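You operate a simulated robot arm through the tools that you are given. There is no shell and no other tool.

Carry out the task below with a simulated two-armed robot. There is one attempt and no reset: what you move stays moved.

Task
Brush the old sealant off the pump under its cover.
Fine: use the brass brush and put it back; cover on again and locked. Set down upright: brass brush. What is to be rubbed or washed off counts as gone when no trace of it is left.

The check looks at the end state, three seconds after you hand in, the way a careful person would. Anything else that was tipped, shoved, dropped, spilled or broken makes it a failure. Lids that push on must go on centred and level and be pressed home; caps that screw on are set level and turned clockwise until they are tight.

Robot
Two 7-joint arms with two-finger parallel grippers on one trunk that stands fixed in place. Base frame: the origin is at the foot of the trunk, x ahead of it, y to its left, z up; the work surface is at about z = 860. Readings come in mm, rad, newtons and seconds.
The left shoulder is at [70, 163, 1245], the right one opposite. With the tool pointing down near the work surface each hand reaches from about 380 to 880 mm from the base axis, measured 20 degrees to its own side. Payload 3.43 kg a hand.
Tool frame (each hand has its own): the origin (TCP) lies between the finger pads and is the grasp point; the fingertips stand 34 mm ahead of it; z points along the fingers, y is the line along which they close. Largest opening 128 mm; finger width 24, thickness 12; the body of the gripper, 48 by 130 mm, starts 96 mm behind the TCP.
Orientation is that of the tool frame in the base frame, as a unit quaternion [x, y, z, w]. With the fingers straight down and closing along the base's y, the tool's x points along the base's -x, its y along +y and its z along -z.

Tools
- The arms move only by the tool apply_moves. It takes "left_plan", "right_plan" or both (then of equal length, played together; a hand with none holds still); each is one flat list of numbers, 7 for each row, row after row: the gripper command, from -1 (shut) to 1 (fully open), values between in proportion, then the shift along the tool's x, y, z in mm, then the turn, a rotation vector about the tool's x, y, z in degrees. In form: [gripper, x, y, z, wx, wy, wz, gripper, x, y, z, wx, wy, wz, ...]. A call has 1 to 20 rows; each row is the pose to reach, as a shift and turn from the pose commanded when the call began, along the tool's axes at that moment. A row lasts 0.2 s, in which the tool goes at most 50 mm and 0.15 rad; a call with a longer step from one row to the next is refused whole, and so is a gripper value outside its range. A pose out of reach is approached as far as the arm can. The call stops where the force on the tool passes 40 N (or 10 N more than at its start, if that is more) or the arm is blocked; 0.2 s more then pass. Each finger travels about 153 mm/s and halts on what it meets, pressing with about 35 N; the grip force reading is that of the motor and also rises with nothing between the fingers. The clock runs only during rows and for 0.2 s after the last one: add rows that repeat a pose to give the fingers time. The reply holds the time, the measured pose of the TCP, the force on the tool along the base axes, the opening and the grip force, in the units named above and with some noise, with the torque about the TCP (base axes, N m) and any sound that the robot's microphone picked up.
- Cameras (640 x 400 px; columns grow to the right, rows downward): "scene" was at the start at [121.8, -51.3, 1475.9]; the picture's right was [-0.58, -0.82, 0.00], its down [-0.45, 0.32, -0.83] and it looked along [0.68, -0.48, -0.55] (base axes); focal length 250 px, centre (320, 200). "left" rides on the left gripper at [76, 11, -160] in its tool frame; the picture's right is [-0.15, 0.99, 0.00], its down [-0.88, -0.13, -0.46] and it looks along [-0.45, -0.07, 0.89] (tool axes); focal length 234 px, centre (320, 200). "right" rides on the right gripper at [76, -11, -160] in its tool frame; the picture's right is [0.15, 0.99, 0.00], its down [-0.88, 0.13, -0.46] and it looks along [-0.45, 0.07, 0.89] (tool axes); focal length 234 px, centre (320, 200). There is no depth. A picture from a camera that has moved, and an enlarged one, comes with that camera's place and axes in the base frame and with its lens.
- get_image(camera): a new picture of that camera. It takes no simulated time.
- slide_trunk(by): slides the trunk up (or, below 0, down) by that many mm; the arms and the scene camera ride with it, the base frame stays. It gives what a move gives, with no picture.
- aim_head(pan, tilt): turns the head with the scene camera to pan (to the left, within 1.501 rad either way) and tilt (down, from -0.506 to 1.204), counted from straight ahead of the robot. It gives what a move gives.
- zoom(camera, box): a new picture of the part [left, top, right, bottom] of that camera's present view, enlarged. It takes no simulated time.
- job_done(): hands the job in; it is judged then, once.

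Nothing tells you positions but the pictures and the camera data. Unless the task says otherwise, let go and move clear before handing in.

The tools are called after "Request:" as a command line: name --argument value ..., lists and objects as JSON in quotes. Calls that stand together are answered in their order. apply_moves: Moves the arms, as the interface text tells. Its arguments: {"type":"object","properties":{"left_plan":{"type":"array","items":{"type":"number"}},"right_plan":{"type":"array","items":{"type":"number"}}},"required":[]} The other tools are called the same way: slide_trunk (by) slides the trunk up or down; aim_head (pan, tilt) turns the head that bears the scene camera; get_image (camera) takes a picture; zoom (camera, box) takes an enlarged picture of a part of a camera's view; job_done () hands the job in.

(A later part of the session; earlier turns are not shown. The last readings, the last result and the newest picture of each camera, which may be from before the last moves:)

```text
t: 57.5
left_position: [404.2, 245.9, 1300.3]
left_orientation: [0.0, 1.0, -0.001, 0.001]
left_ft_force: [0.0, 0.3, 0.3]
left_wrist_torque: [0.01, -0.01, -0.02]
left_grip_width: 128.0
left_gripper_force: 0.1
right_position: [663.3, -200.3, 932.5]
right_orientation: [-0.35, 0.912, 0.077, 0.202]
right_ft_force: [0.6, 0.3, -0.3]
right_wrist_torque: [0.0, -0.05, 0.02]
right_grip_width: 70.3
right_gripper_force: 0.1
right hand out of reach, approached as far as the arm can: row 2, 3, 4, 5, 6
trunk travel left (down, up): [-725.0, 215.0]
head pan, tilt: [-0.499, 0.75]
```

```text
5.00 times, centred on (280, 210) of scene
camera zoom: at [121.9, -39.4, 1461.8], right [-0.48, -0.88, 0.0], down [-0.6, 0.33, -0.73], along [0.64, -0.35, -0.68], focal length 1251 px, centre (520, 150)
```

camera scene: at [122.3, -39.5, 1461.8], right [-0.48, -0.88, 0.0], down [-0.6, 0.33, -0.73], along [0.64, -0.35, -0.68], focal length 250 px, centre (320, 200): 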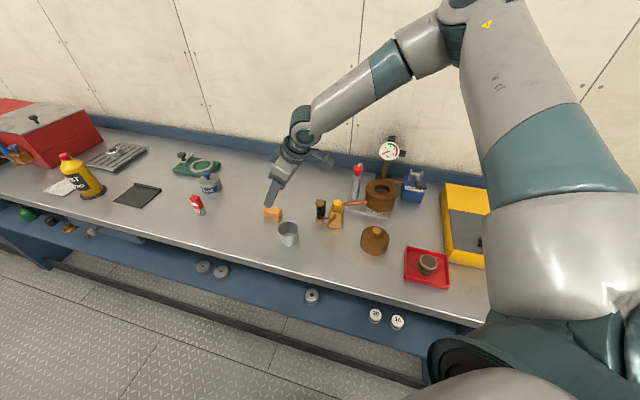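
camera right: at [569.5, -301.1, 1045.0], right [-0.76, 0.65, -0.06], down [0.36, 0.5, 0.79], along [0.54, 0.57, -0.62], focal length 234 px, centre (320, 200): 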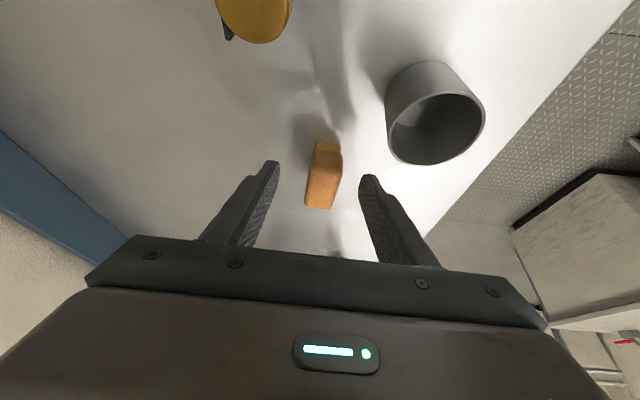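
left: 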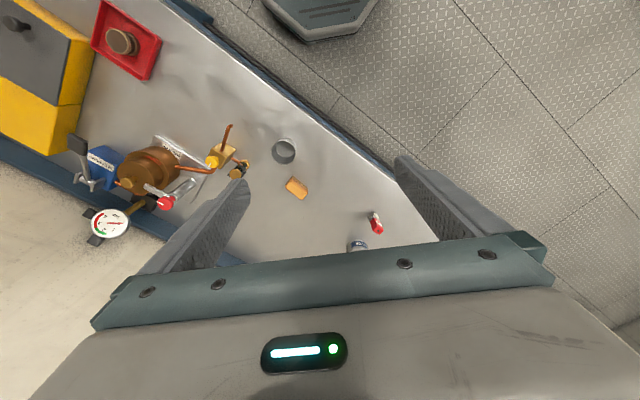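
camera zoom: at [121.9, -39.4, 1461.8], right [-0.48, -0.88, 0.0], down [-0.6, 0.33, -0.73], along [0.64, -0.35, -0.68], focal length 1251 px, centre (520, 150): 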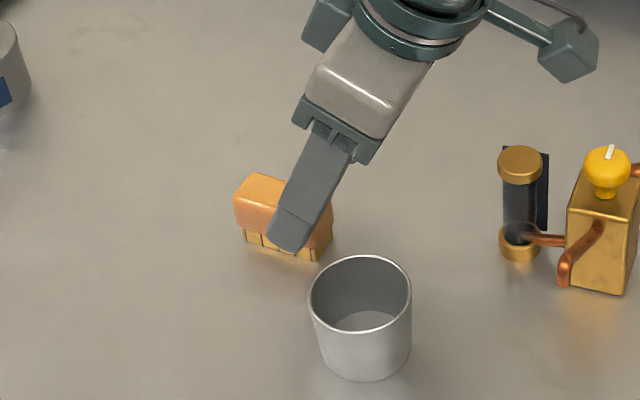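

Closer, but the arm stops about 30 mm short. Lowering the trunk should give more inward reach, so I'll lift the hand straight up and slide the trunk down 150 mm.

Request:
apply_moves --right_plan '[0.1, -14, 0, -31, 0, 0, 0, 0.1, -29, 0, -62, 0, 0, 0, 0.1, -43, 0, -92, 0, 0, 0, 0.1, -58, 0, -123, 0, 0, 0, 0.1, -72, 0, -154, 0, 0, 0, 0.1, -72, 0, -154, 0, 0, 0]'

Request:
slide_trunk --by -150

Request:
get_image --camera "scene"

Request:
get_image --camera "right"

```text
t: 59.0
left_position: [405.6, 247.2, 1301.2]
left_orientation: [0.0, 1.0, -0.001, 0.0]
left_ft_force: [0.9, 0.7, 0.1]
left_wrist_torque: [0.04, 0.05, -0.01]
left_grip_width: 128.0
left_gripper_force: 0.1
right_position: [661.8, -203.0, 1103.9]
right_orientation: [-0.35, 0.912, 0.076, 0.203]
right_ft_force: [-0.2, 0.8, -0.1]
right_wrist_torque: [0.03, -0.01, -0.04]
right_grip_width: 70.4
right_gripper_force: 0.0
trunk travel left (down, up): [-725.0, 215.0]
head pan, tilt: [-0.499, 0.75]
```

```text
t: 60.7
left_position: [404.6, 248.2, 1150.9]
left_orientation: [0.001, 1.0, -0.001, 0.001]
left_ft_force: [-0.5, 0.1, 0.3]
left_wrist_torque: [0.0, -0.02, 0.0]
left_grip_width: 127.9
left_gripper_force: 0.0
right_position: [661.7, -202.9, 953.3]
right_orientation: [-0.35, 0.911, 0.078, 0.202]
right_ft_force: [-0.3, -0.1, 0.6]
right_wrist_torque: [0.03, 0.04, -0.02]
right_grip_width: 70.1
right_gripper_force: 0.0
trunk travel left (down, up): [-575.0, 365.0]
head pan, tilt: [-0.499, 0.75]
```

```text
taken
camera scene: at [121.8, -39.5, 1311.8], right [-0.48, -0.88, 0.0], down [-0.6, 0.33, -0.73], along [0.64, -0.35, -0.68], focal length 250 px, centre (320, 200)
```

scene: 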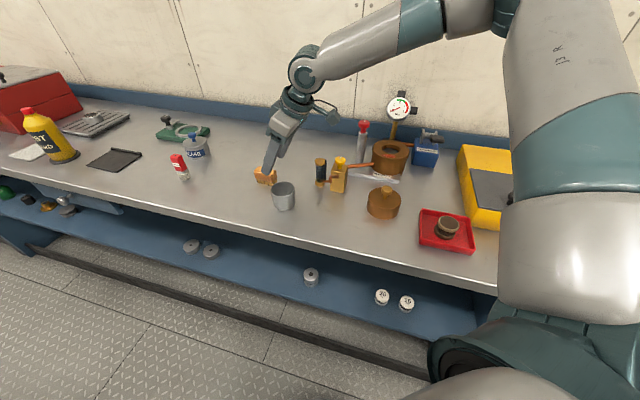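

```text
taken
camera right: at [568.1, -303.3, 1065.8], right [-0.76, 0.65, -0.06], down [0.36, 0.5, 0.79], along [0.54, 0.57, -0.62], focal length 234 px, centre (320, 200)
```

right: 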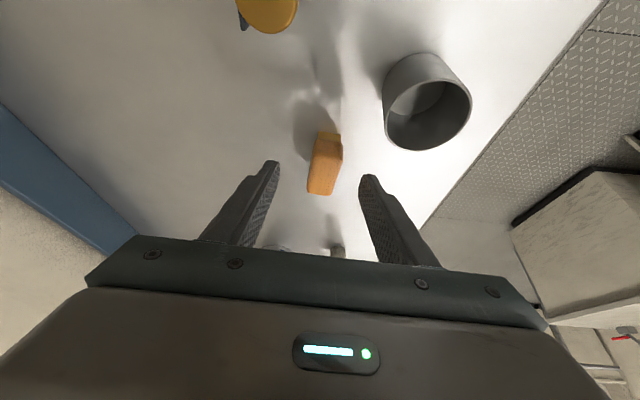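

Trunk is down and the hand holds its tilt. I'll zoom to refine the offset to the brush before descending.

Request:
zoom --camera "right" --box '[280, 110, 380, 210]'

Request:
zoom --camera "scene" --box '[230, 130, 320, 220]'

```text
4.00 times, centred on (330, 160) of right
camera zoom: at [568.1, -303.3, 1065.8], right [-0.76, 0.65, -0.06], down [0.36, 0.5, 0.79], along [0.54, 0.57, -0.62], focal length 937 px, centre (280, 360)
```

zoom: 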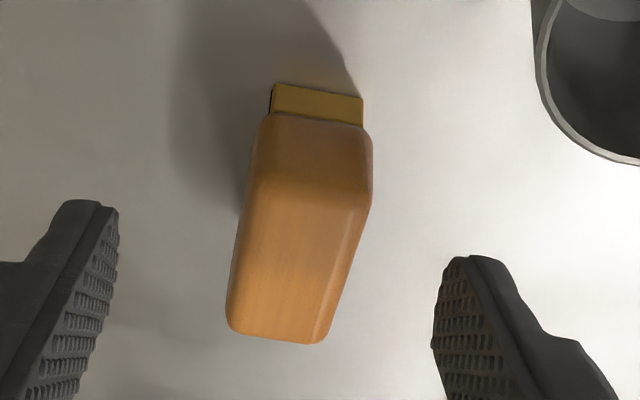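

```text
4.44 times, centred on (275, 175) of scene
camera zoom: at [121.8, -39.5, 1311.8], right [-0.48, -0.88, 0.0], down [-0.6, 0.33, -0.73], along [0.64, -0.35, -0.68], focal length 1112 px, centre (520, 311)
```

zoom: 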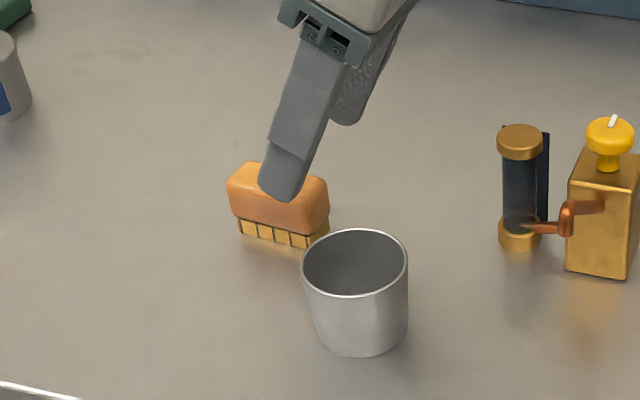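

Measured offset to the brush body in the tool frame is about (-6, +4, 56) mm. I'll descend by that.

Request:
apply_moves --right_plan '[0.1, -2, 4.4, 15, 0, 0, 0, 0.1, -4, 4.4, 30, 0, 0, 0, 0.1, -5, 4.4, 45, 0, 0, 0, 0.1, -5.8, 4.4, 55.7, 0, 0, 0, 0.1, -5.8, 4.4, 55.7, 0, 0, 0]'

Request:
get_image --camera "right"

Request:
zoom --camera "scene" --box '[230, 130, 320, 220]'

```text
t: 61.9
left_position: [403.9, 247.7, 1151.2]
left_orientation: [0.0, 1.0, -0.001, 0.0]
left_ft_force: [0.4, 0.7, -0.1]
left_wrist_torque: [-0.02, -0.01, 0.0]
left_grip_width: 128.3
left_gripper_force: 0.0
right_position: [680.6, -181.6, 904.6]
right_orientation: [-0.35, 0.912, 0.077, 0.202]
right_ft_force: [-0.2, 0.1, 0.0]
right_wrist_torque: [0.0, -0.02, 0.01]
right_grip_width: 70.4
right_gripper_force: 0.1
trunk travel left (down, up): [-575.0, 365.0]
head pan, tilt: [-0.499, 0.75]
```

```text
taken
camera right: at [587.3, -281.0, 1017.5], right [-0.76, 0.65, -0.06], down [0.36, 0.5, 0.79], along [0.54, 0.57, -0.62], focal length 234 px, centre (320, 200)
```

right: 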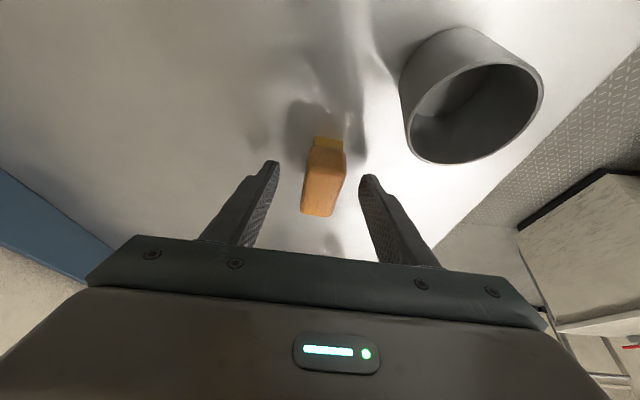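

```text
4.44 times, centred on (275, 175) of scene
camera zoom: at [121.8, -39.5, 1311.8], right [-0.48, -0.88, 0.0], down [-0.6, 0.33, -0.73], along [0.64, -0.35, -0.68], focal length 1112 px, centre (520, 311)
```

zoom: 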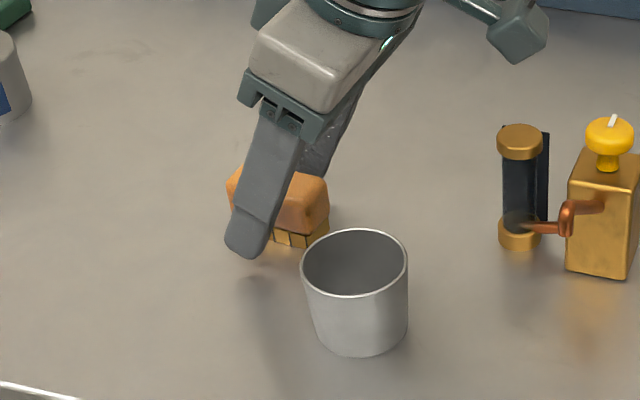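

The hand reached the grasp pose at (680.6, -181.6, 904.6) with the fingers either side of the brush. I'll close.

Request:
apply_moves --right_plan '[-0.6, 0, 0, 0, 0, 0, 0, -1, 0, 0, 0, 0, 0, 0, -1, 0, 0, 0, 0, 0, 0, -1, 0, 0, 0, 0, 0, 0]'

Request:
get_image --camera "right"

Request:
zoom --camera "scene" --box '[230, 130, 320, 220]'

```text
t: 62.9
left_position: [403.9, 247.3, 1151.8]
left_orientation: [0.0, 1.0, -0.002, 0.001]
left_ft_force: [-0.3, 0.2, 0.1]
left_wrist_torque: [-0.02, 0.01, 0.02]
left_grip_width: 128.2
left_gripper_force: 0.0
right_position: [681.0, -179.9, 904.6]
right_orientation: [-0.35, 0.912, 0.078, 0.201]
right_ft_force: [-0.7, 0.1, 0.4]
right_wrist_torque: [0.0, -0.03, 0.0]
right_grip_width: 28.9
right_gripper_force: 34.4
trunk travel left (down, up): [-575.0, 365.0]
head pan, tilt: [-0.499, 0.75]
```

```text
taken
camera right: at [587.6, -280.9, 1017.5], right [-0.76, 0.65, -0.06], down [0.36, 0.5, 0.79], along [0.54, 0.57, -0.62], focal length 234 px, centre (320, 200)
```

right: 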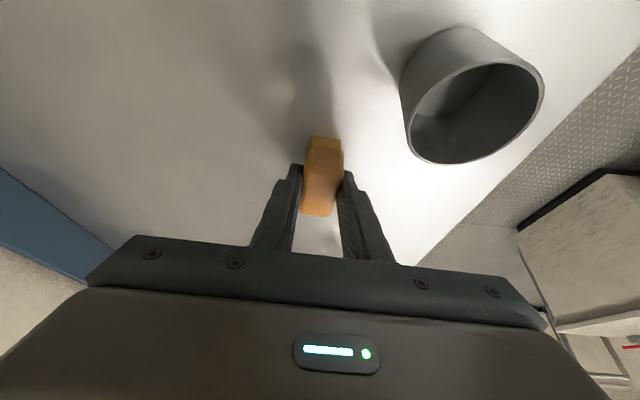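

```text
4.44 times, centred on (275, 175) of scene
camera zoom: at [122.2, -39.5, 1311.7], right [-0.48, -0.88, 0.0], down [-0.6, 0.33, -0.73], along [0.64, -0.35, -0.68], focal length 1112 px, centre (520, 311)
```

zoom: 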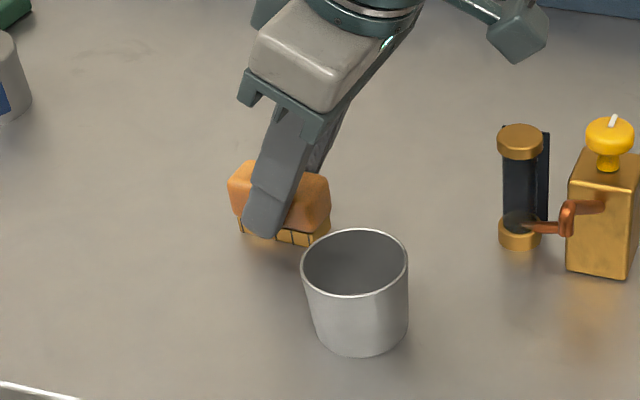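

The brush is gripped (29 mm, no side load); this pose is my put-back reference. I'll lift it slowly straight up.

Request:
apply_moves --right_plan '[-1, -0.8, 0, -1.8, 0, 0, 0, -1, -1.7, 0, -3.6, 0, 0, 0, -1, -3, 0, -6.4, 0, 0, 0, -1, -5, 0, -10.9, 0, 0, 0, -1, -8, 0, -17.2, 0, 0, 0, -1, -12.7, 0, -27.2, 0, 0, 0, -1, -17, 0, -36.3, 0, 0, 0]'

Request:
get_image --camera "right"

Request:
zoom --camera "scene" --box '[230, 120, 320, 210]'

```text
t: 64.5
left_position: [403.9, 246.6, 1150.7]
left_orientation: [0.0, 1.0, -0.001, 0.001]
left_ft_force: [0.9, 0.0, 0.4]
left_wrist_torque: [0.0, 0.0, -0.01]
left_grip_width: 128.3
left_gripper_force: 0.1
right_position: [680.3, -180.3, 946.0]
right_orientation: [-0.35, 0.911, 0.077, 0.202]
right_ft_force: [0.3, 0.0, -1.0]
right_wrist_torque: [-0.03, -0.03, 0.0]
right_grip_width: 28.7
right_gripper_force: 35.0
trunk travel left (down, up): [-575.0, 365.0]
head pan, tilt: [-0.499, 0.75]
```

```text
taken
camera right: at [586.5, -279.7, 1058.1], right [-0.76, 0.65, -0.06], down [0.36, 0.5, 0.79], along [0.54, 0.57, -0.62], focal length 234 px, centre (320, 200)
```

right: 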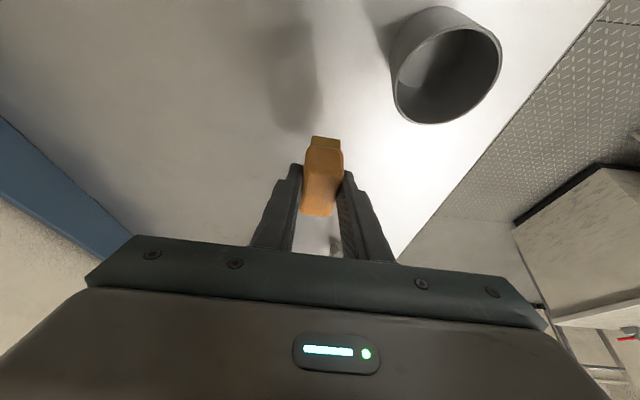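

```text
4.44 times, centred on (275, 165) of scene
camera zoom: at [122.0, -39.3, 1311.7], right [-0.48, -0.88, 0.0], down [-0.6, 0.33, -0.73], along [0.64, -0.35, -0.68], focal length 1112 px, centre (520, 356)
```

zoom: 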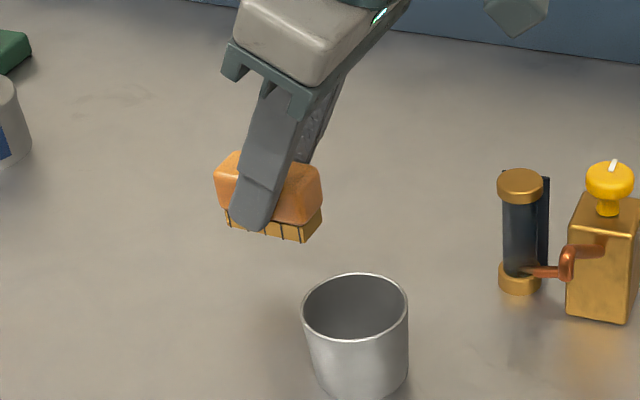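

The brush is up and level. I'll carry it at a safe height over to the pump, keeping the same tilt, so its long side runs along the sealant patch at about (547, -487).

Request:
apply_moves --right_plan '[-1, -16, 0, -34, 0, 0, 0, -1, -32, 0, -69, 0, 0, 0, -1, -48.2, 0, -103.3, 0, 0, 0, -1, -20, -13.9, -116.5, 0, 0, 0, -1, 8.2, -27.8, -129.6, 0, 0, 0, -1, 36.4, -41.7, -142.8, 0, 0, 0, -1, 64.6, -55.6, -155.9, 0, 0, 0, -1, 92.8, -69.5, -169.1, 0, 0, 0, -1, 121, -83.4, -182.3, 0, 0, 0, -1, 149.2, -97.4, -195.4, 0, 0, 0, -1, 177.4, -111.3, -208.6, 0, 0, 0, -1, 205.6, -125.2, -221.7, 0, 0, 0, -1, 233.8, -139.1, -234.9, 0, 0, 0, -1, 233.8, -139.1, -234.9, 0, 0, 0]'

Request:
get_image --camera "right"

Request:
get_image --camera "scene"

```text
t: 67.5
left_position: [404.6, 247.4, 1149.7]
left_orientation: [0.0, 1.0, -0.001, 0.0]
left_ft_force: [0.7, -0.3, -0.5]
left_wrist_torque: [0.0, -0.02, -0.01]
left_grip_width: 128.0
left_gripper_force: 0.1
right_position: [543.9, -494.1, 1058.8]
right_orientation: [-0.35, 0.911, 0.078, 0.202]
right_ft_force: [0.4, 0.4, -0.6]
right_wrist_torque: [-0.03, 0.02, 0.01]
right_grip_width: 29.1
right_gripper_force: 34.8
trunk travel left (down, up): [-575.0, 365.0]
head pan, tilt: [-0.499, 0.75]
```

```text
taken
camera right: at [450.6, -593.0, 1171.8], right [-0.76, 0.65, -0.06], down [0.36, 0.5, 0.78], along [0.54, 0.57, -0.62], focal length 234 px, centre (320, 200)
```

right: 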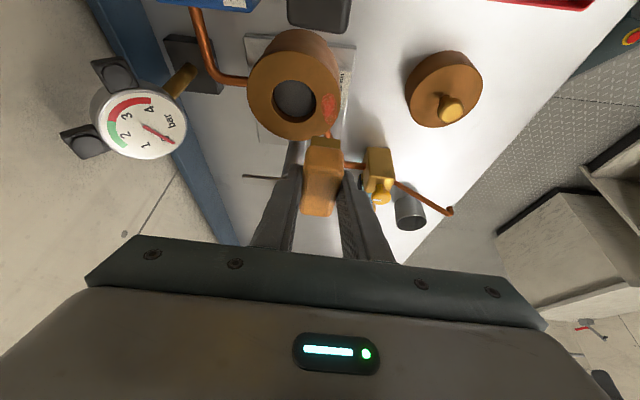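

```text
taken
camera scene: at [122.6, -38.8, 1311.7], right [-0.48, -0.88, 0.0], down [-0.6, 0.33, -0.73], along [0.64, -0.35, -0.68], focal length 250 px, centre (320, 200)
```

scene: 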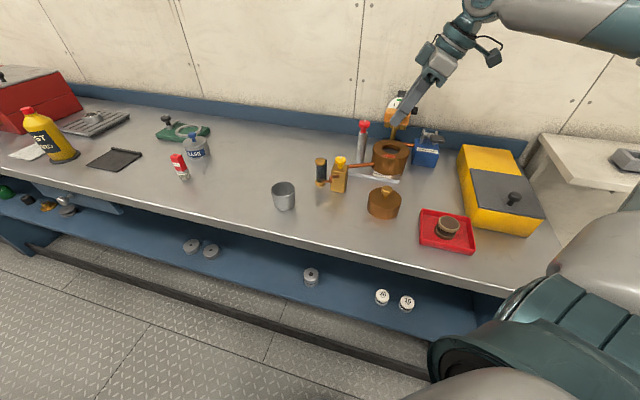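

The brush is above the pump area. I'll zoom in to locate the patch precisely from here.

Request:
zoom --camera "right" --box '[230, 20, 370, 150]'

Request:
aim_head --pan -0.75 --tilt 0.55

Request:
get_image --camera "scene"

```text
3.08 times, centred on (300, 85) of right
camera zoom: at [450.6, -593.0, 1171.8], right [-0.76, 0.65, -0.06], down [0.36, 0.5, 0.78], along [0.54, 0.57, -0.62], focal length 720 px, centre (382, 554)
```

zoom: 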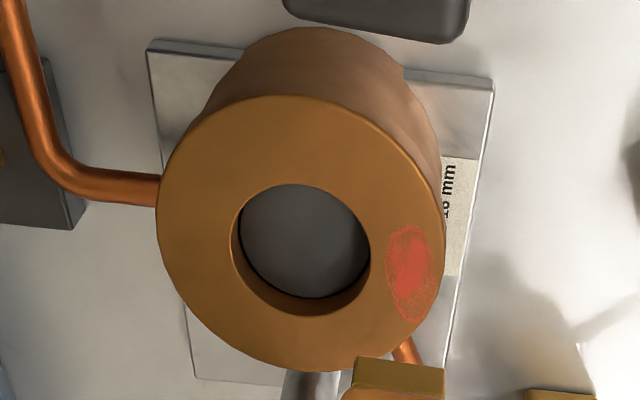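

```text
t: 68.3
left_position: [403.8, 247.2, 1151.7]
left_orientation: [0.0, 1.0, -0.001, 0.002]
left_ft_force: [0.6, 0.7, 0.8]
left_wrist_torque: [-0.02, 0.01, 0.0]
left_grip_width: 127.9
left_gripper_force: 0.0
right_position: [543.6, -493.2, 1058.6]
right_orientation: [-0.35, 0.911, 0.078, 0.202]
right_ft_force: [-0.4, 0.5, 0.2]
right_wrist_torque: [-0.02, 0.0, 0.03]
right_grip_width: 29.2
right_gripper_force: 34.9
trunk travel left (down, up): [-575.0, 365.0]
head pan, tilt: [-0.75, 0.55]
```

```text
taken
camera scene: at [114.9, -61.3, 1329.1], right [-0.68, -0.73, 0.0], down [-0.38, 0.36, -0.85], along [0.62, -0.58, -0.52], focal length 250 px, centre (320, 200)
```

scene: 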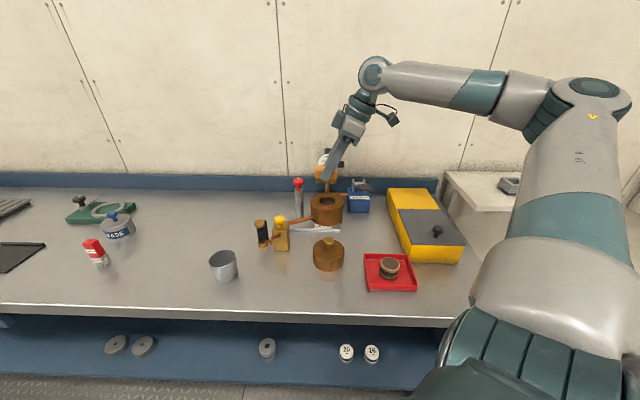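

The patch measures about 38 × 20 mm at (546, -486), smaller than the brush footprint. I'll lower the brush to just above it.

Request:
apply_moves --right_plan '[-1, 9, 2, 19, 0, 0, 0, -1, 18, 3.1, 38, 0, 0, 0, -1, 27, 3.1, 57, 0, 0, 0, -1, 33, 3.1, 69.5, 0, 0, 0, -1, 36.5, 3.1, 76.4, 0, 0, 0]'

Request:
get_image --camera "right"

Request:
zoom --camera "scene" --box '[280, 150, 380, 240]'

```text
t: 69.5
left_position: [404.5, 246.0, 1151.3]
left_orientation: [0.0, 1.0, -0.001, 0.002]
left_ft_force: [0.1, -0.5, -0.2]
left_wrist_torque: [-0.01, -0.01, -0.01]
left_grip_width: 128.0
left_gripper_force: 0.1
right_position: [538.1, -490.8, 975.0]
right_orientation: [-0.35, 0.911, 0.077, 0.203]
right_ft_force: [-0.3, -2.1, 4.5]
right_wrist_torque: [-0.12, 0.1, -0.01]
right_grip_width: 28.8
right_gripper_force: 35.5
trunk travel left (down, up): [-575.0, 365.0]
head pan, tilt: [-0.75, 0.55]
```

```text
taken
camera right: at [445.3, -590.3, 1087.1], right [-0.76, 0.65, -0.06], down [0.36, 0.5, 0.79], along [0.54, 0.57, -0.62], focal length 234 px, centre (320, 200)
```

right: 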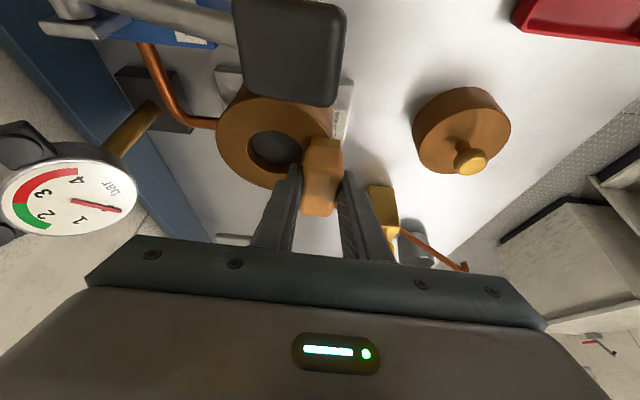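

```text
4.44 times, centred on (330, 195) of scene
camera zoom: at [114.4, -60.9, 1329.3], right [-0.68, -0.73, 0.0], down [-0.38, 0.36, -0.85], along [0.62, -0.58, -0.52], focal length 1112 px, centre (276, 222)
```

zoom: 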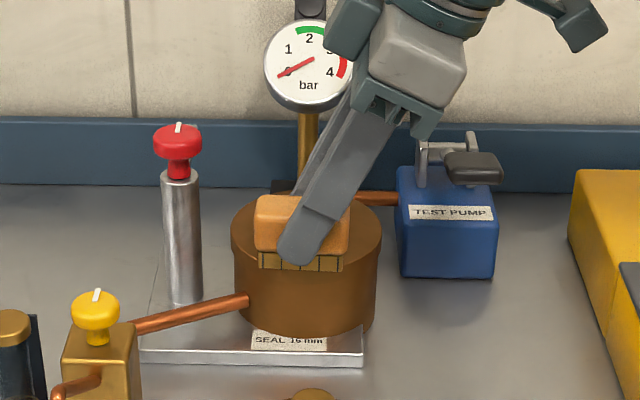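

The bristles touch (4.5 N at z 975), with the brush lying along the patch. I'll make gentle strokes along its length with a slight press.

Request:
apply_moves --right_plan '[-1, 0.4, 0, 0.9, 0, 0, 0, -1, -6.8, 0, 4.3, 0, 0, 0, -1, -13.2, 0, 7.2, 0, 0, 0, -1, -6.8, 0, 4.3, 0, 0, 0, -1, 0.4, 0, 0.9, 0, 0, 0, -1, 7.6, 0, -2.5, 0, 0, 0, -1, 14, 0, -5.4, 0, 0, 0, -1, 7.6, 0, -2.5, 0, 0, 0, -1, 0.4, 0, 0.9, 0, 0, 0]'

Request:
get_image --camera "right"

Request:
zoom --camera "scene" --box '[280, 150, 380, 240]'

```text
t: 71.5
left_position: [403.1, 247.2, 1150.7]
left_orientation: [-0.001, 1.0, -0.001, 0.001]
left_ft_force: [-1.2, 0.3, -0.7]
left_wrist_torque: [0.0, -0.01, 0.02]
left_grip_width: 128.2
left_gripper_force: 0.1
right_position: [538.9, -489.3, 973.8]
right_orientation: [-0.349, 0.912, 0.077, 0.202]
right_ft_force: [-2.7, -2.8, 13.8]
right_wrist_torque: [0.04, 0.02, -0.06]
right_grip_width: 28.7
right_gripper_force: 35.2
trunk travel left (down, up): [-575.0, 365.0]
head pan, tilt: [-0.75, 0.55]
```

```text
taken
camera right: at [444.4, -589.7, 1087.1], right [-0.76, 0.65, -0.06], down [0.36, 0.5, 0.79], along [0.54, 0.57, -0.62], focal length 234 px, centre (320, 200)
```

right: 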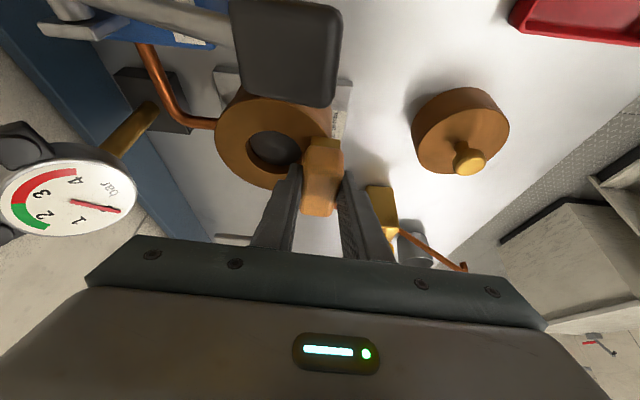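

```text
4.44 times, centred on (330, 195) of scene
camera zoom: at [113.2, -60.2, 1329.4], right [-0.68, -0.73, 0.0], down [-0.38, 0.36, -0.85], along [0.62, -0.58, -0.52], focal length 1112 px, centre (276, 222)
```

zoom: 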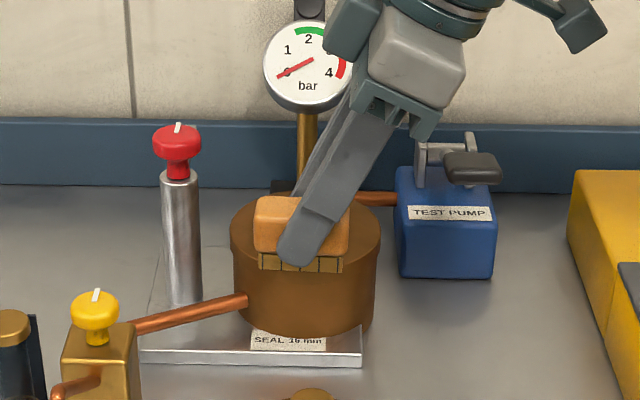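

Pressing at about 14 N with a stable grip. I'll do several more strokes with small sideways shifts to cover the whole patch.

Request:
apply_moves --right_plan '[-1, -7.2, -1.5, 3.4, 0, 0, 0, -1, -13.6, -3, 6.3, 0, 0, 0, -1, 0, -3, 0, 0, 0, 0, -1, 13.6, -3, -6.3, 0, 0, 0, -1, 0, -4, 0, 0, 0, 0, -1, -13.6, -5, 6.3, 0, 0, 0, -1, 0, -6, 0, 0, 0, 0, -1, 13.6, -7, -6.3, 0, 0, 0, -1, 0, -7, 0, 0, 0, 0, -1, -13.6, -7, 6.3, 0, 0, 0, -1, 0, -5, 0, 0, 0, 0, -1, 13.6, -4, -6.3, 0, 0, 0, -1, 0, -2, 0, 0, 0, 0, -1, -13.6, 0, 6.3, 0, 0, 0, -1, 0, 0, 0, 0, 0, 0, -1, 13.6, 1, -6.3, 0, 0, 0, -1, 0, 0, 0, 0, 0, 0, -1, -13.6, -2, 6.3, 0, 0, 0, -1, 0, -3, 0, 0, 0, 0, -1, 0, -3, 0, 0, 0, 0]'

Request:
apply_moves --right_plan '[-1, -8, 0, -17, 0, 0, 0, -1, -17, 0, -36, 0, 0, 0, -1, -27, 0, -58, 0, 0, 0, -1, -35, 0, -75, 0, 0, 0]'

Request:
get_image --camera "right"

Request:
zoom --camera "scene" --box '[290, 170, 370, 240]'

Request:
zoom --camera "right" --box '[230, 20, 370, 150]'

```text
t: 75.7
left_position: [404.8, 247.0, 1149.5]
left_orientation: [0.001, 1.0, -0.001, 0.0]
left_ft_force: [0.2, -0.2, 0.1]
left_wrist_torque: [-0.06, 0.02, 0.02]
left_grip_width: 128.3
left_gripper_force: 0.1
right_position: [540.7, -493.4, 973.0]
right_orientation: [-0.35, 0.911, 0.076, 0.203]
right_ft_force: [-0.3, 0.3, 9.9]
right_wrist_torque: [0.17, -0.13, 0.05]
right_grip_width: 29.1
right_gripper_force: 35.6
trunk travel left (down, up): [-575.0, 365.0]
head pan, tilt: [-0.75, 0.55]
```

```text
t: 76.7
left_position: [404.2, 247.4, 1150.3]
left_orientation: [0.0, 1.0, 0.0, 0.001]
left_ft_force: [-0.3, -0.5, -0.7]
left_wrist_torque: [-0.04, 0.01, 0.0]
left_grip_width: 127.8
left_gripper_force: 0.1
right_position: [542.2, -492.9, 1055.4]
right_orientation: [-0.35, 0.911, 0.078, 0.202]
right_ft_force: [-0.9, 0.3, -0.5]
right_wrist_torque: [-0.02, -0.02, -0.01]
right_grip_width: 28.9
right_gripper_force: 34.9
trunk travel left (down, up): [-575.0, 365.0]
head pan, tilt: [-0.75, 0.55]
```

```text
taken
camera right: at [448.2, -592.8, 1168.0], right [-0.76, 0.65, -0.06], down [0.36, 0.5, 0.79], along [0.54, 0.57, -0.62], focal length 234 px, centre (320, 200)
```

right: 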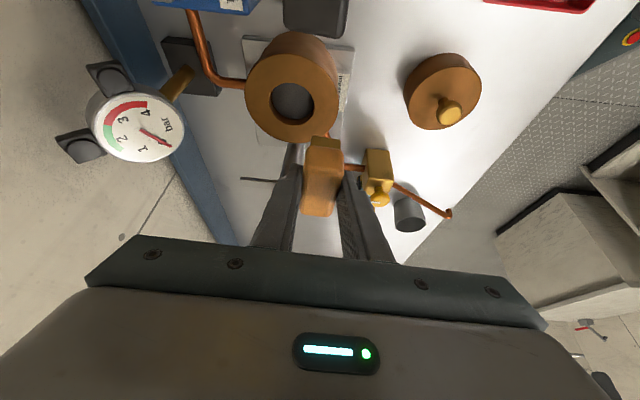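

```text
5.71 times, centred on (330, 205) of scene
camera zoom: at [114.8, -60.5, 1329.1], right [-0.68, -0.73, 0.0], down [-0.38, 0.36, -0.85], along [0.62, -0.58, -0.52], focal length 1430 px, centre (263, 171)
```

zoom: 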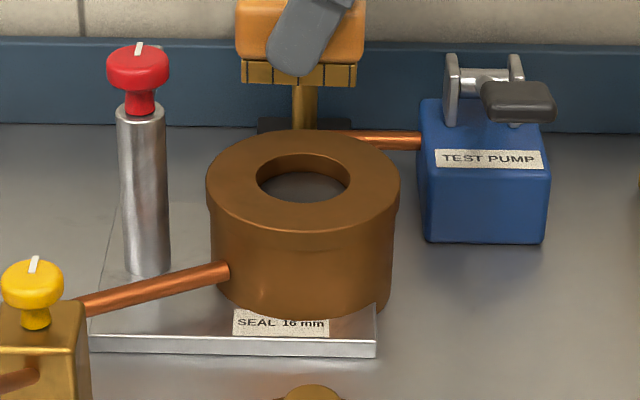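

```text
3.08 times, centred on (300, 85) of right
camera zoom: at [448.2, -592.8, 1168.0], right [-0.76, 0.65, -0.06], down [0.36, 0.5, 0.79], along [0.54, 0.57, -0.62], focal length 720 px, centre (382, 554)
```

zoom: 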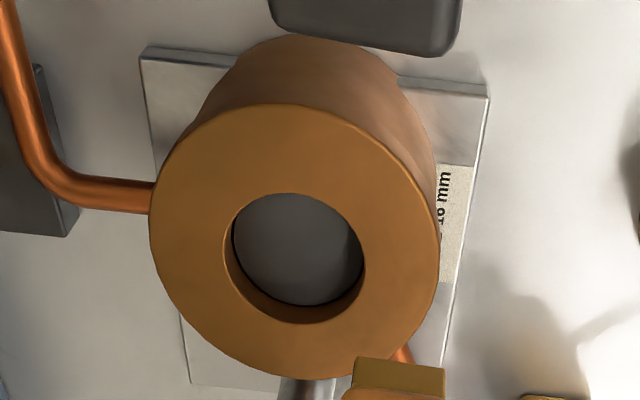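

The patch looks gone. I'll zoom closely to check for traces anywhere on the ring.

Request:
zoom --camera "right" --box '[240, 40, 345, 105]'

Request:
zoom --camera "right" --box '[240, 85, 345, 150]'

Request:
zoom --camera "scene" --box '[310, 185, 350, 225]'

```text
6.10 times, centred on (292, 72) of right
camera zoom: at [448.2, -592.8, 1168.0], right [-0.76, 0.65, -0.06], down [0.36, 0.5, 0.79], along [0.54, 0.57, -0.62], focal length 1427 px, centre (488, 977)
```

zoom: 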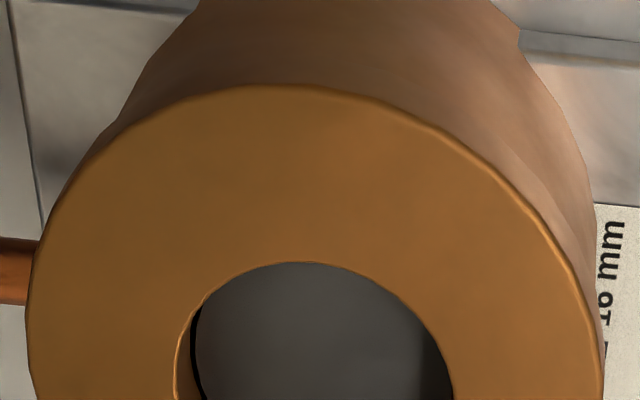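

```text
6.10 times, centred on (292, 118) of right
camera zoom: at [448.2, -592.8, 1168.0], right [-0.76, 0.65, -0.06], down [0.36, 0.5, 0.79], along [0.54, 0.57, -0.62], focal length 1427 px, centre (488, 703)
```

zoom: 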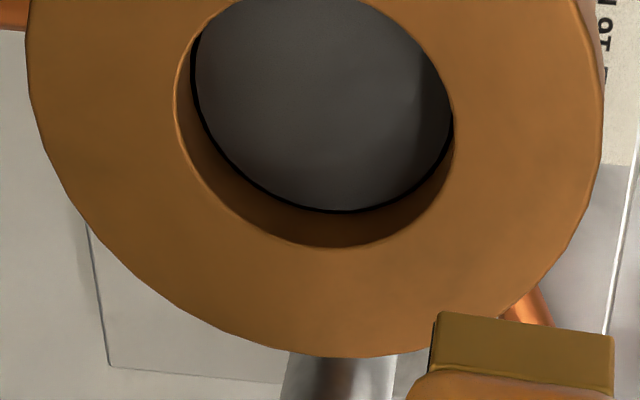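

```text
10.00 times, centred on (330, 205) of scene
camera zoom: at [114.8, -60.5, 1329.1], right [-0.68, -0.73, 0.0], down [-0.38, 0.36, -0.85], along [0.62, -0.58, -0.52], focal length 2502 px, centre (220, 150)
```

zoom: 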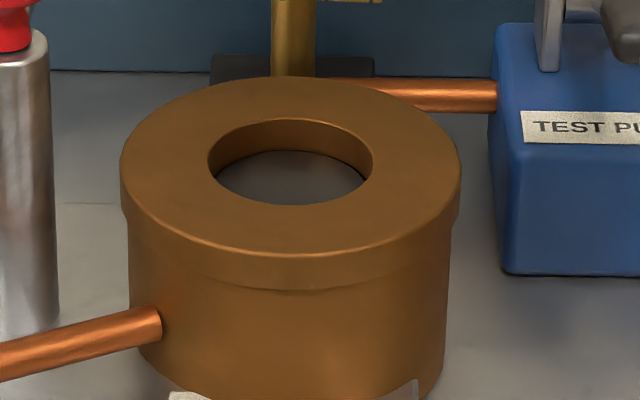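

The ring is clean to the eye everywhere. As insurance against a faint residue I'll give it one more short set of strokes.

Request:
apply_moves --right_plan '[-1, 10, 0, 21, 0, 0, 0, -1, 20, 0, 43, 0, 0, 0, -1, 29, 0, 62, 0, 0, 0, -1, 33.5, 0, 71.8, 0, 0, 0, -1, 35, 0, 75, 0, 0, 0, -1, 28, -1, 78.2, 0, 0, 0, -1, 21.4, 0, 81.3, 0, 0, 0, -1, 35, 2, 75, 0, 0, 0, -1, 48.6, 3, 68.7, 0, 0, 0, -1, 35, 3, 75, 0, 0, 0, -1, 21.4, 3, 81.3, 0, 0, 0, -1, 35, 1, 75, 0, 0, 0, -1, 48.6, -1, 68.7, 0, 0, 0, -1, 35, -3, 75, 0, 0, 0, -1, 21.4, -4, 81.3, 0, 0, 0, -1, 35, -3, 75, 0, 0, 0, -1, 48.6, -2, 68.7, 0, 0, 0, -1, 35, -1, 75, 0, 0, 0, -1, 35, 0, 75, 0, 0, 0]'

Request:
apply_moves --right_plan '[-1, -8, 0, -17, 0, 0, 0, -1, -17, 0, -36, 0, 0, 0, -1, -27, 0, -58, 0, 0, 0, -1, -35, 0, -75, 0, 0, 0]'

Request:
get_image --camera "right"

Request:
zoom --camera "scene" --box '[290, 150, 370, 230]'

```text
t: 80.7
left_position: [404.0, 247.1, 1149.8]
left_orientation: [0.0, 1.0, 0.0, 0.001]
left_ft_force: [-0.1, 0.8, 0.0]
left_wrist_torque: [0.06, -0.02, 0.03]
left_grip_width: 127.9
left_gripper_force: 0.1
right_position: [540.8, -493.0, 974.7]
right_orientation: [-0.35, 0.911, 0.077, 0.203]
right_ft_force: [1.4, -3.0, 10.8]
right_wrist_torque: [-0.13, 0.02, -0.02]
right_grip_width: 29.0
right_gripper_force: 35.5
trunk travel left (down, up): [-575.0, 365.0]
head pan, tilt: [-0.75, 0.55]
```

```text
t: 81.7
left_position: [405.0, 247.3, 1150.1]
left_orientation: [0.0, 1.0, 0.0, 0.001]
left_ft_force: [0.3, -0.8, -0.6]
left_wrist_torque: [0.01, 0.0, -0.02]
left_grip_width: 128.0
left_gripper_force: 0.0
right_position: [542.3, -493.7, 1055.5]
right_orientation: [-0.349, 0.912, 0.077, 0.203]
right_ft_force: [0.1, -0.2, -1.0]
right_wrist_torque: [0.0, 0.0, 0.0]
right_grip_width: 29.1
right_gripper_force: 35.4
trunk travel left (down, up): [-575.0, 365.0]
head pan, tilt: [-0.75, 0.55]
```

```text
taken
camera right: at [448.6, -593.3, 1169.4], right [-0.76, 0.65, -0.06], down [0.36, 0.5, 0.79], along [0.54, 0.57, -0.62], focal length 234 px, centre (320, 200)
```

right: 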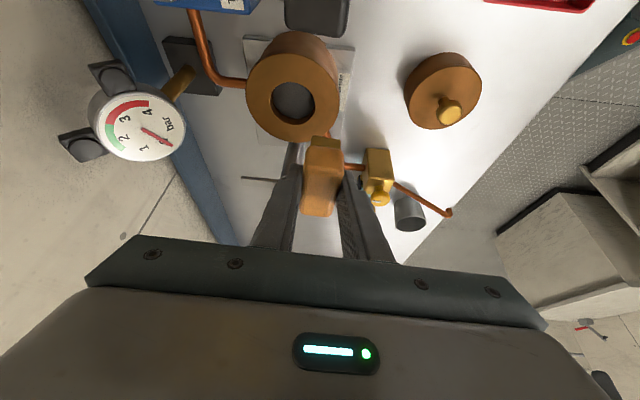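

```text
5.00 times, centred on (330, 190) of scene
camera zoom: at [114.7, -60.8, 1329.1], right [-0.68, -0.73, 0.0], down [-0.38, 0.36, -0.85], along [0.62, -0.58, -0.52], focal length 1251 px, centre (270, 250)
```

zoom: 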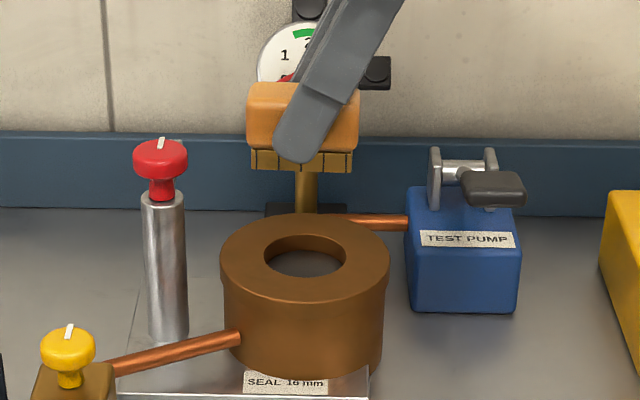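

Clean, and the brush still sits level in the grip. Now I return it along the same path to hover over its original place.

Request:
apply_moves --right_plan '[-1, -28.3, 13.9, 13.2, 0, 0, 0, -1, -56.5, 27.8, 26.4, 0, 0, 0, -1, -84.8, 41.7, 39.6, 0, 0, 0, -1, -113, 55.6, 52.8, 0, 0, 0, -1, -141.3, 69.5, 66, 0, 0, 0, -1, -169.6, 83.4, 79.3, 0, 0, 0, -1, -197.8, 97.3, 92.5, 0, 0, 0, -1, -226.1, 111.2, 105.7, 0, 0, 0, -1, -254.3, 125.1, 118.9, 0, 0, 0, -1, -282.6, 139, 132.1, 0, 0, 0, -1, -272, 139, 154.8, 0, 0, 0, -1, -261, 139, 178.3, 0, 0, 0, -1, -250, 139, 201.9, 0, 0, 0, -1, -239, 139, 225.5, 0, 0, 0, -1, -231, 139, 242.6, 0, 0, 0, -1, -225, 139, 255.4, 0, 0, 0, -1, -225, 139, 255.4, 0, 0, 0]'

Request:
aim_head --pan -0.5 --tilt 0.75

Request:
zoom --camera "scene" --box '[230, 130, 320, 220]'

Request:
get_image --camera "right"

```text
t: 85.3
left_position: [404.4, 247.7, 1149.5]
left_orientation: [0.0, 1.0, -0.001, 0.001]
left_ft_force: [-0.3, 0.2, 0.1]
left_wrist_torque: [-0.04, -0.01, 0.0]
left_grip_width: 128.2
left_gripper_force: 0.1
right_position: [681.2, -183.8, 919.7]
right_orientation: [-0.349, 0.912, 0.078, 0.202]
right_ft_force: [-0.8, 0.0, -0.1]
right_wrist_torque: [0.02, -0.01, 0.02]
right_grip_width: 29.0
right_gripper_force: 34.8
trunk travel left (down, up): [-575.0, 365.0]
head pan, tilt: [-0.75, 0.55]
```

```text
t: 86.0
left_position: [404.5, 247.1, 1151.4]
left_orientation: [0.0, 1.0, 0.0, 0.001]
left_ft_force: [0.1, -0.3, -0.3]
left_wrist_torque: [0.0, -0.01, -0.01]
left_grip_width: 128.2
left_gripper_force: 0.0
right_position: [681.6, -182.3, 918.4]
right_orientation: [-0.349, 0.912, 0.078, 0.202]
right_ft_force: [0.0, 0.2, -0.9]
right_wrist_torque: [-0.01, 0.01, -0.01]
right_grip_width: 28.8
right_gripper_force: 34.9
trunk travel left (down, up): [-575.0, 365.0]
head pan, tilt: [-0.499, 0.75]
```

```text
4.44 times, centred on (275, 175) of scene
camera zoom: at [122.2, -39.6, 1311.8], right [-0.48, -0.88, 0.0], down [-0.6, 0.33, -0.73], along [0.64, -0.35, -0.68], focal length 1112 px, centre (520, 311)
```

zoom: 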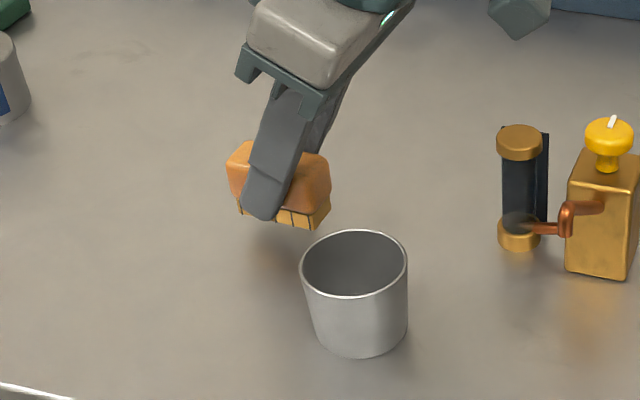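

```text
taken
camera right: at [587.9, -282.7, 1031.2], right [-0.76, 0.65, -0.06], down [0.36, 0.5, 0.79], along [0.54, 0.57, -0.62], focal length 234 px, centre (320, 200)
```

right: 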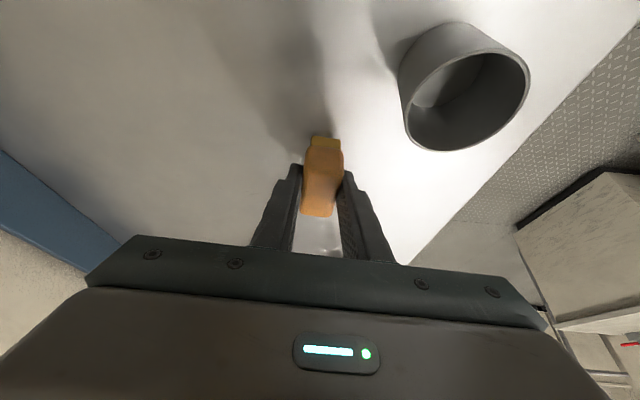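

It hovers about 14 mm over its old spot. I'll lower in small steps until the bristles take the load.

Request:
apply_moves --right_plan '[-1, 1.7, 0, 3.6, 0, 0, 0, -1, 3.4, 0, 7.2, 0, 0, 0, -1, 4.7, 0, 10, 0, 0, 0, -1, 5.5, 0, 11.8, 0, 0, 0]'

Request:
apply_moves --right_plan '[-1, 0.4, 0, 0.9, 0, 0, 0, -1, 0.8, 0, 1.7, 0, 0, 0]'

Request:
zoom --camera "scene" --box '[230, 130, 320, 220]'

```text
t: 87.0
left_position: [405.2, 246.8, 1151.6]
left_orientation: [0.0, 1.0, -0.001, 0.001]
left_ft_force: [0.0, -0.2, -1.2]
left_wrist_torque: [0.06, -0.01, 0.01]
left_grip_width: 128.1
left_gripper_force: 0.1
right_position: [680.1, -181.7, 905.9]
right_orientation: [-0.351, 0.911, 0.078, 0.202]
right_ft_force: [0.2, -0.5, -0.7]
right_wrist_torque: [0.0, 0.02, -0.02]
right_grip_width: 29.3
right_gripper_force: 34.9
trunk travel left (down, up): [-575.0, 365.0]
head pan, tilt: [-0.499, 0.75]
```

```text
t: 87.6
left_position: [404.7, 246.5, 1149.6]
left_orientation: [0.0, 1.0, -0.001, 0.001]
left_ft_force: [0.0, -0.2, -0.1]
left_wrist_torque: [0.0, 0.0, -0.02]
left_grip_width: 128.0
left_gripper_force: 0.1
right_position: [680.5, -181.4, 905.6]
right_orientation: [-0.35, 0.911, 0.077, 0.202]
right_ft_force: [-0.4, -0.5, -1.2]
right_wrist_torque: [0.01, 0.0, 0.0]
right_grip_width: 28.8
right_gripper_force: 34.7
trunk travel left (down, up): [-575.0, 365.0]
head pan, tilt: [-0.499, 0.75]
```

```text
4.44 times, centred on (275, 175) of scene
camera zoom: at [122.2, -39.5, 1311.7], right [-0.48, -0.88, 0.0], down [-0.6, 0.33, -0.73], along [0.64, -0.35, -0.68], focal length 1112 px, centre (520, 311)
```

zoom: 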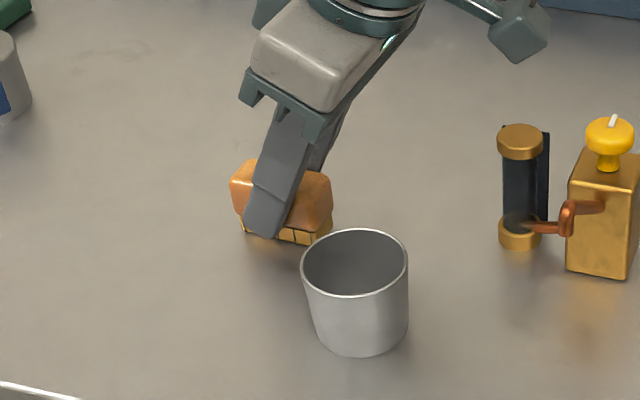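

Almost there; still hanging free. A bit further down.

Request:
apply_moves --right_plan '[-1, 0.4, 0, 0.9, 0, 0, 0, -1, 0.4, 0, 0.9, 0, 0, 0]'

Request:
apply_moves --right_plan '[-1, 0.4, 0, 0.9, 0, 0, 0, -1, 0.4, 0, 0.9, 0, 0, 0]'

```text
t: 88.2
left_position: [404.5, 246.6, 1149.6]
left_orientation: [0.0, 1.0, -0.002, 0.001]
left_ft_force: [-0.7, -0.1, -0.3]
left_wrist_torque: [-0.01, 0.03, -0.01]
left_grip_width: 128.4
left_gripper_force: 0.1
right_position: [678.6, -180.8, 903.8]
right_orientation: [-0.349, 0.912, 0.078, 0.202]
right_ft_force: [0.3, 1.1, 0.3]
right_wrist_torque: [0.01, 0.0, 0.01]
right_grip_width: 28.9
right_gripper_force: 35.0
trunk travel left (down, up): [-575.0, 365.0]
head pan, tilt: [-0.499, 0.75]
```

```text
t: 88.8
left_position: [404.2, 247.7, 1150.0]
left_orientation: [0.0, 1.0, -0.001, 0.0]
left_ft_force: [-0.2, 0.2, 0.2]
left_wrist_torque: [0.02, 0.01, 0.01]
left_grip_width: 128.0
left_gripper_force: 0.1
right_position: [679.2, -180.3, 904.1]
right_orientation: [-0.35, 0.911, 0.077, 0.203]
right_ft_force: [1.9, 0.2, 5.1]
right_wrist_torque: [-0.03, -0.03, -0.01]
right_grip_width: 29.1
right_gripper_force: 35.3
trunk travel left (down, up): [-575.0, 365.0]
head pan, tilt: [-0.499, 0.75]
```

The bristles are on the bench (5 N). I'll release and draw the hand back along its fingers.

Request:
apply_moves --right_plan '[-0.3, -0.2, 0, -0.4, 0, 0, 0, 0.1, -0.2, 0, -0.4, 0, 0, 0, 0.1, -0.2, 0, -0.4, 0, 0, 0, 0.1, -4, 0, -15, 0, 0, 0, 0.1, -10, 0, -40, 0, 0, 0, 0.1, -20, 0, -75, 0, 0, 0, 0.1, -30, 0, -110, 0, 0, 0]'

Request:
get_image --camera "right"

Request:
zoom --camera "scene" --box '[230, 130, 320, 220]'

```text
t: 90.4
left_position: [404.5, 246.7, 1151.4]
left_orientation: [0.0, 1.0, 0.0, 0.0]
left_ft_force: [0.8, 0.0, -0.3]
left_wrist_torque: [-0.03, 0.0, 0.02]
left_grip_width: 128.1
left_gripper_force: 0.0
right_position: [664.4, -194.6, 1015.5]
right_orientation: [-0.35, 0.911, 0.078, 0.202]
right_ft_force: [-0.8, 0.7, 0.3]
right_wrist_torque: [-0.03, 0.0, -0.02]
right_grip_width: 70.3
right_gripper_force: 0.0
trunk travel left (down, up): [-575.0, 365.0]
head pan, tilt: [-0.499, 0.75]
```

```text
taken
camera right: at [571.5, -294.7, 1128.8], right [-0.76, 0.65, -0.06], down [0.36, 0.5, 0.79], along [0.54, 0.57, -0.62], focal length 234 px, centre (320, 200)
```

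right: 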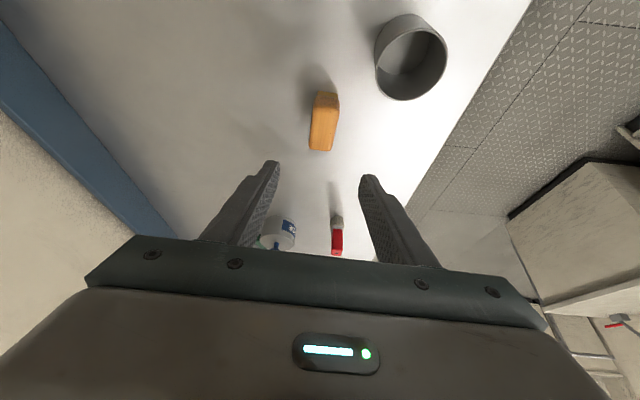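

```text
4.44 times, centred on (275, 175) of scene
camera zoom: at [121.0, -39.4, 1311.8], right [-0.48, -0.88, 0.0], down [-0.6, 0.33, -0.73], along [0.64, -0.35, -0.68], focal length 1112 px, centre (520, 311)
```

zoom: 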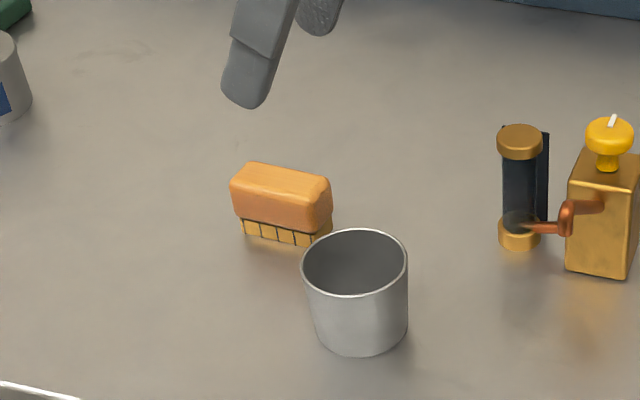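

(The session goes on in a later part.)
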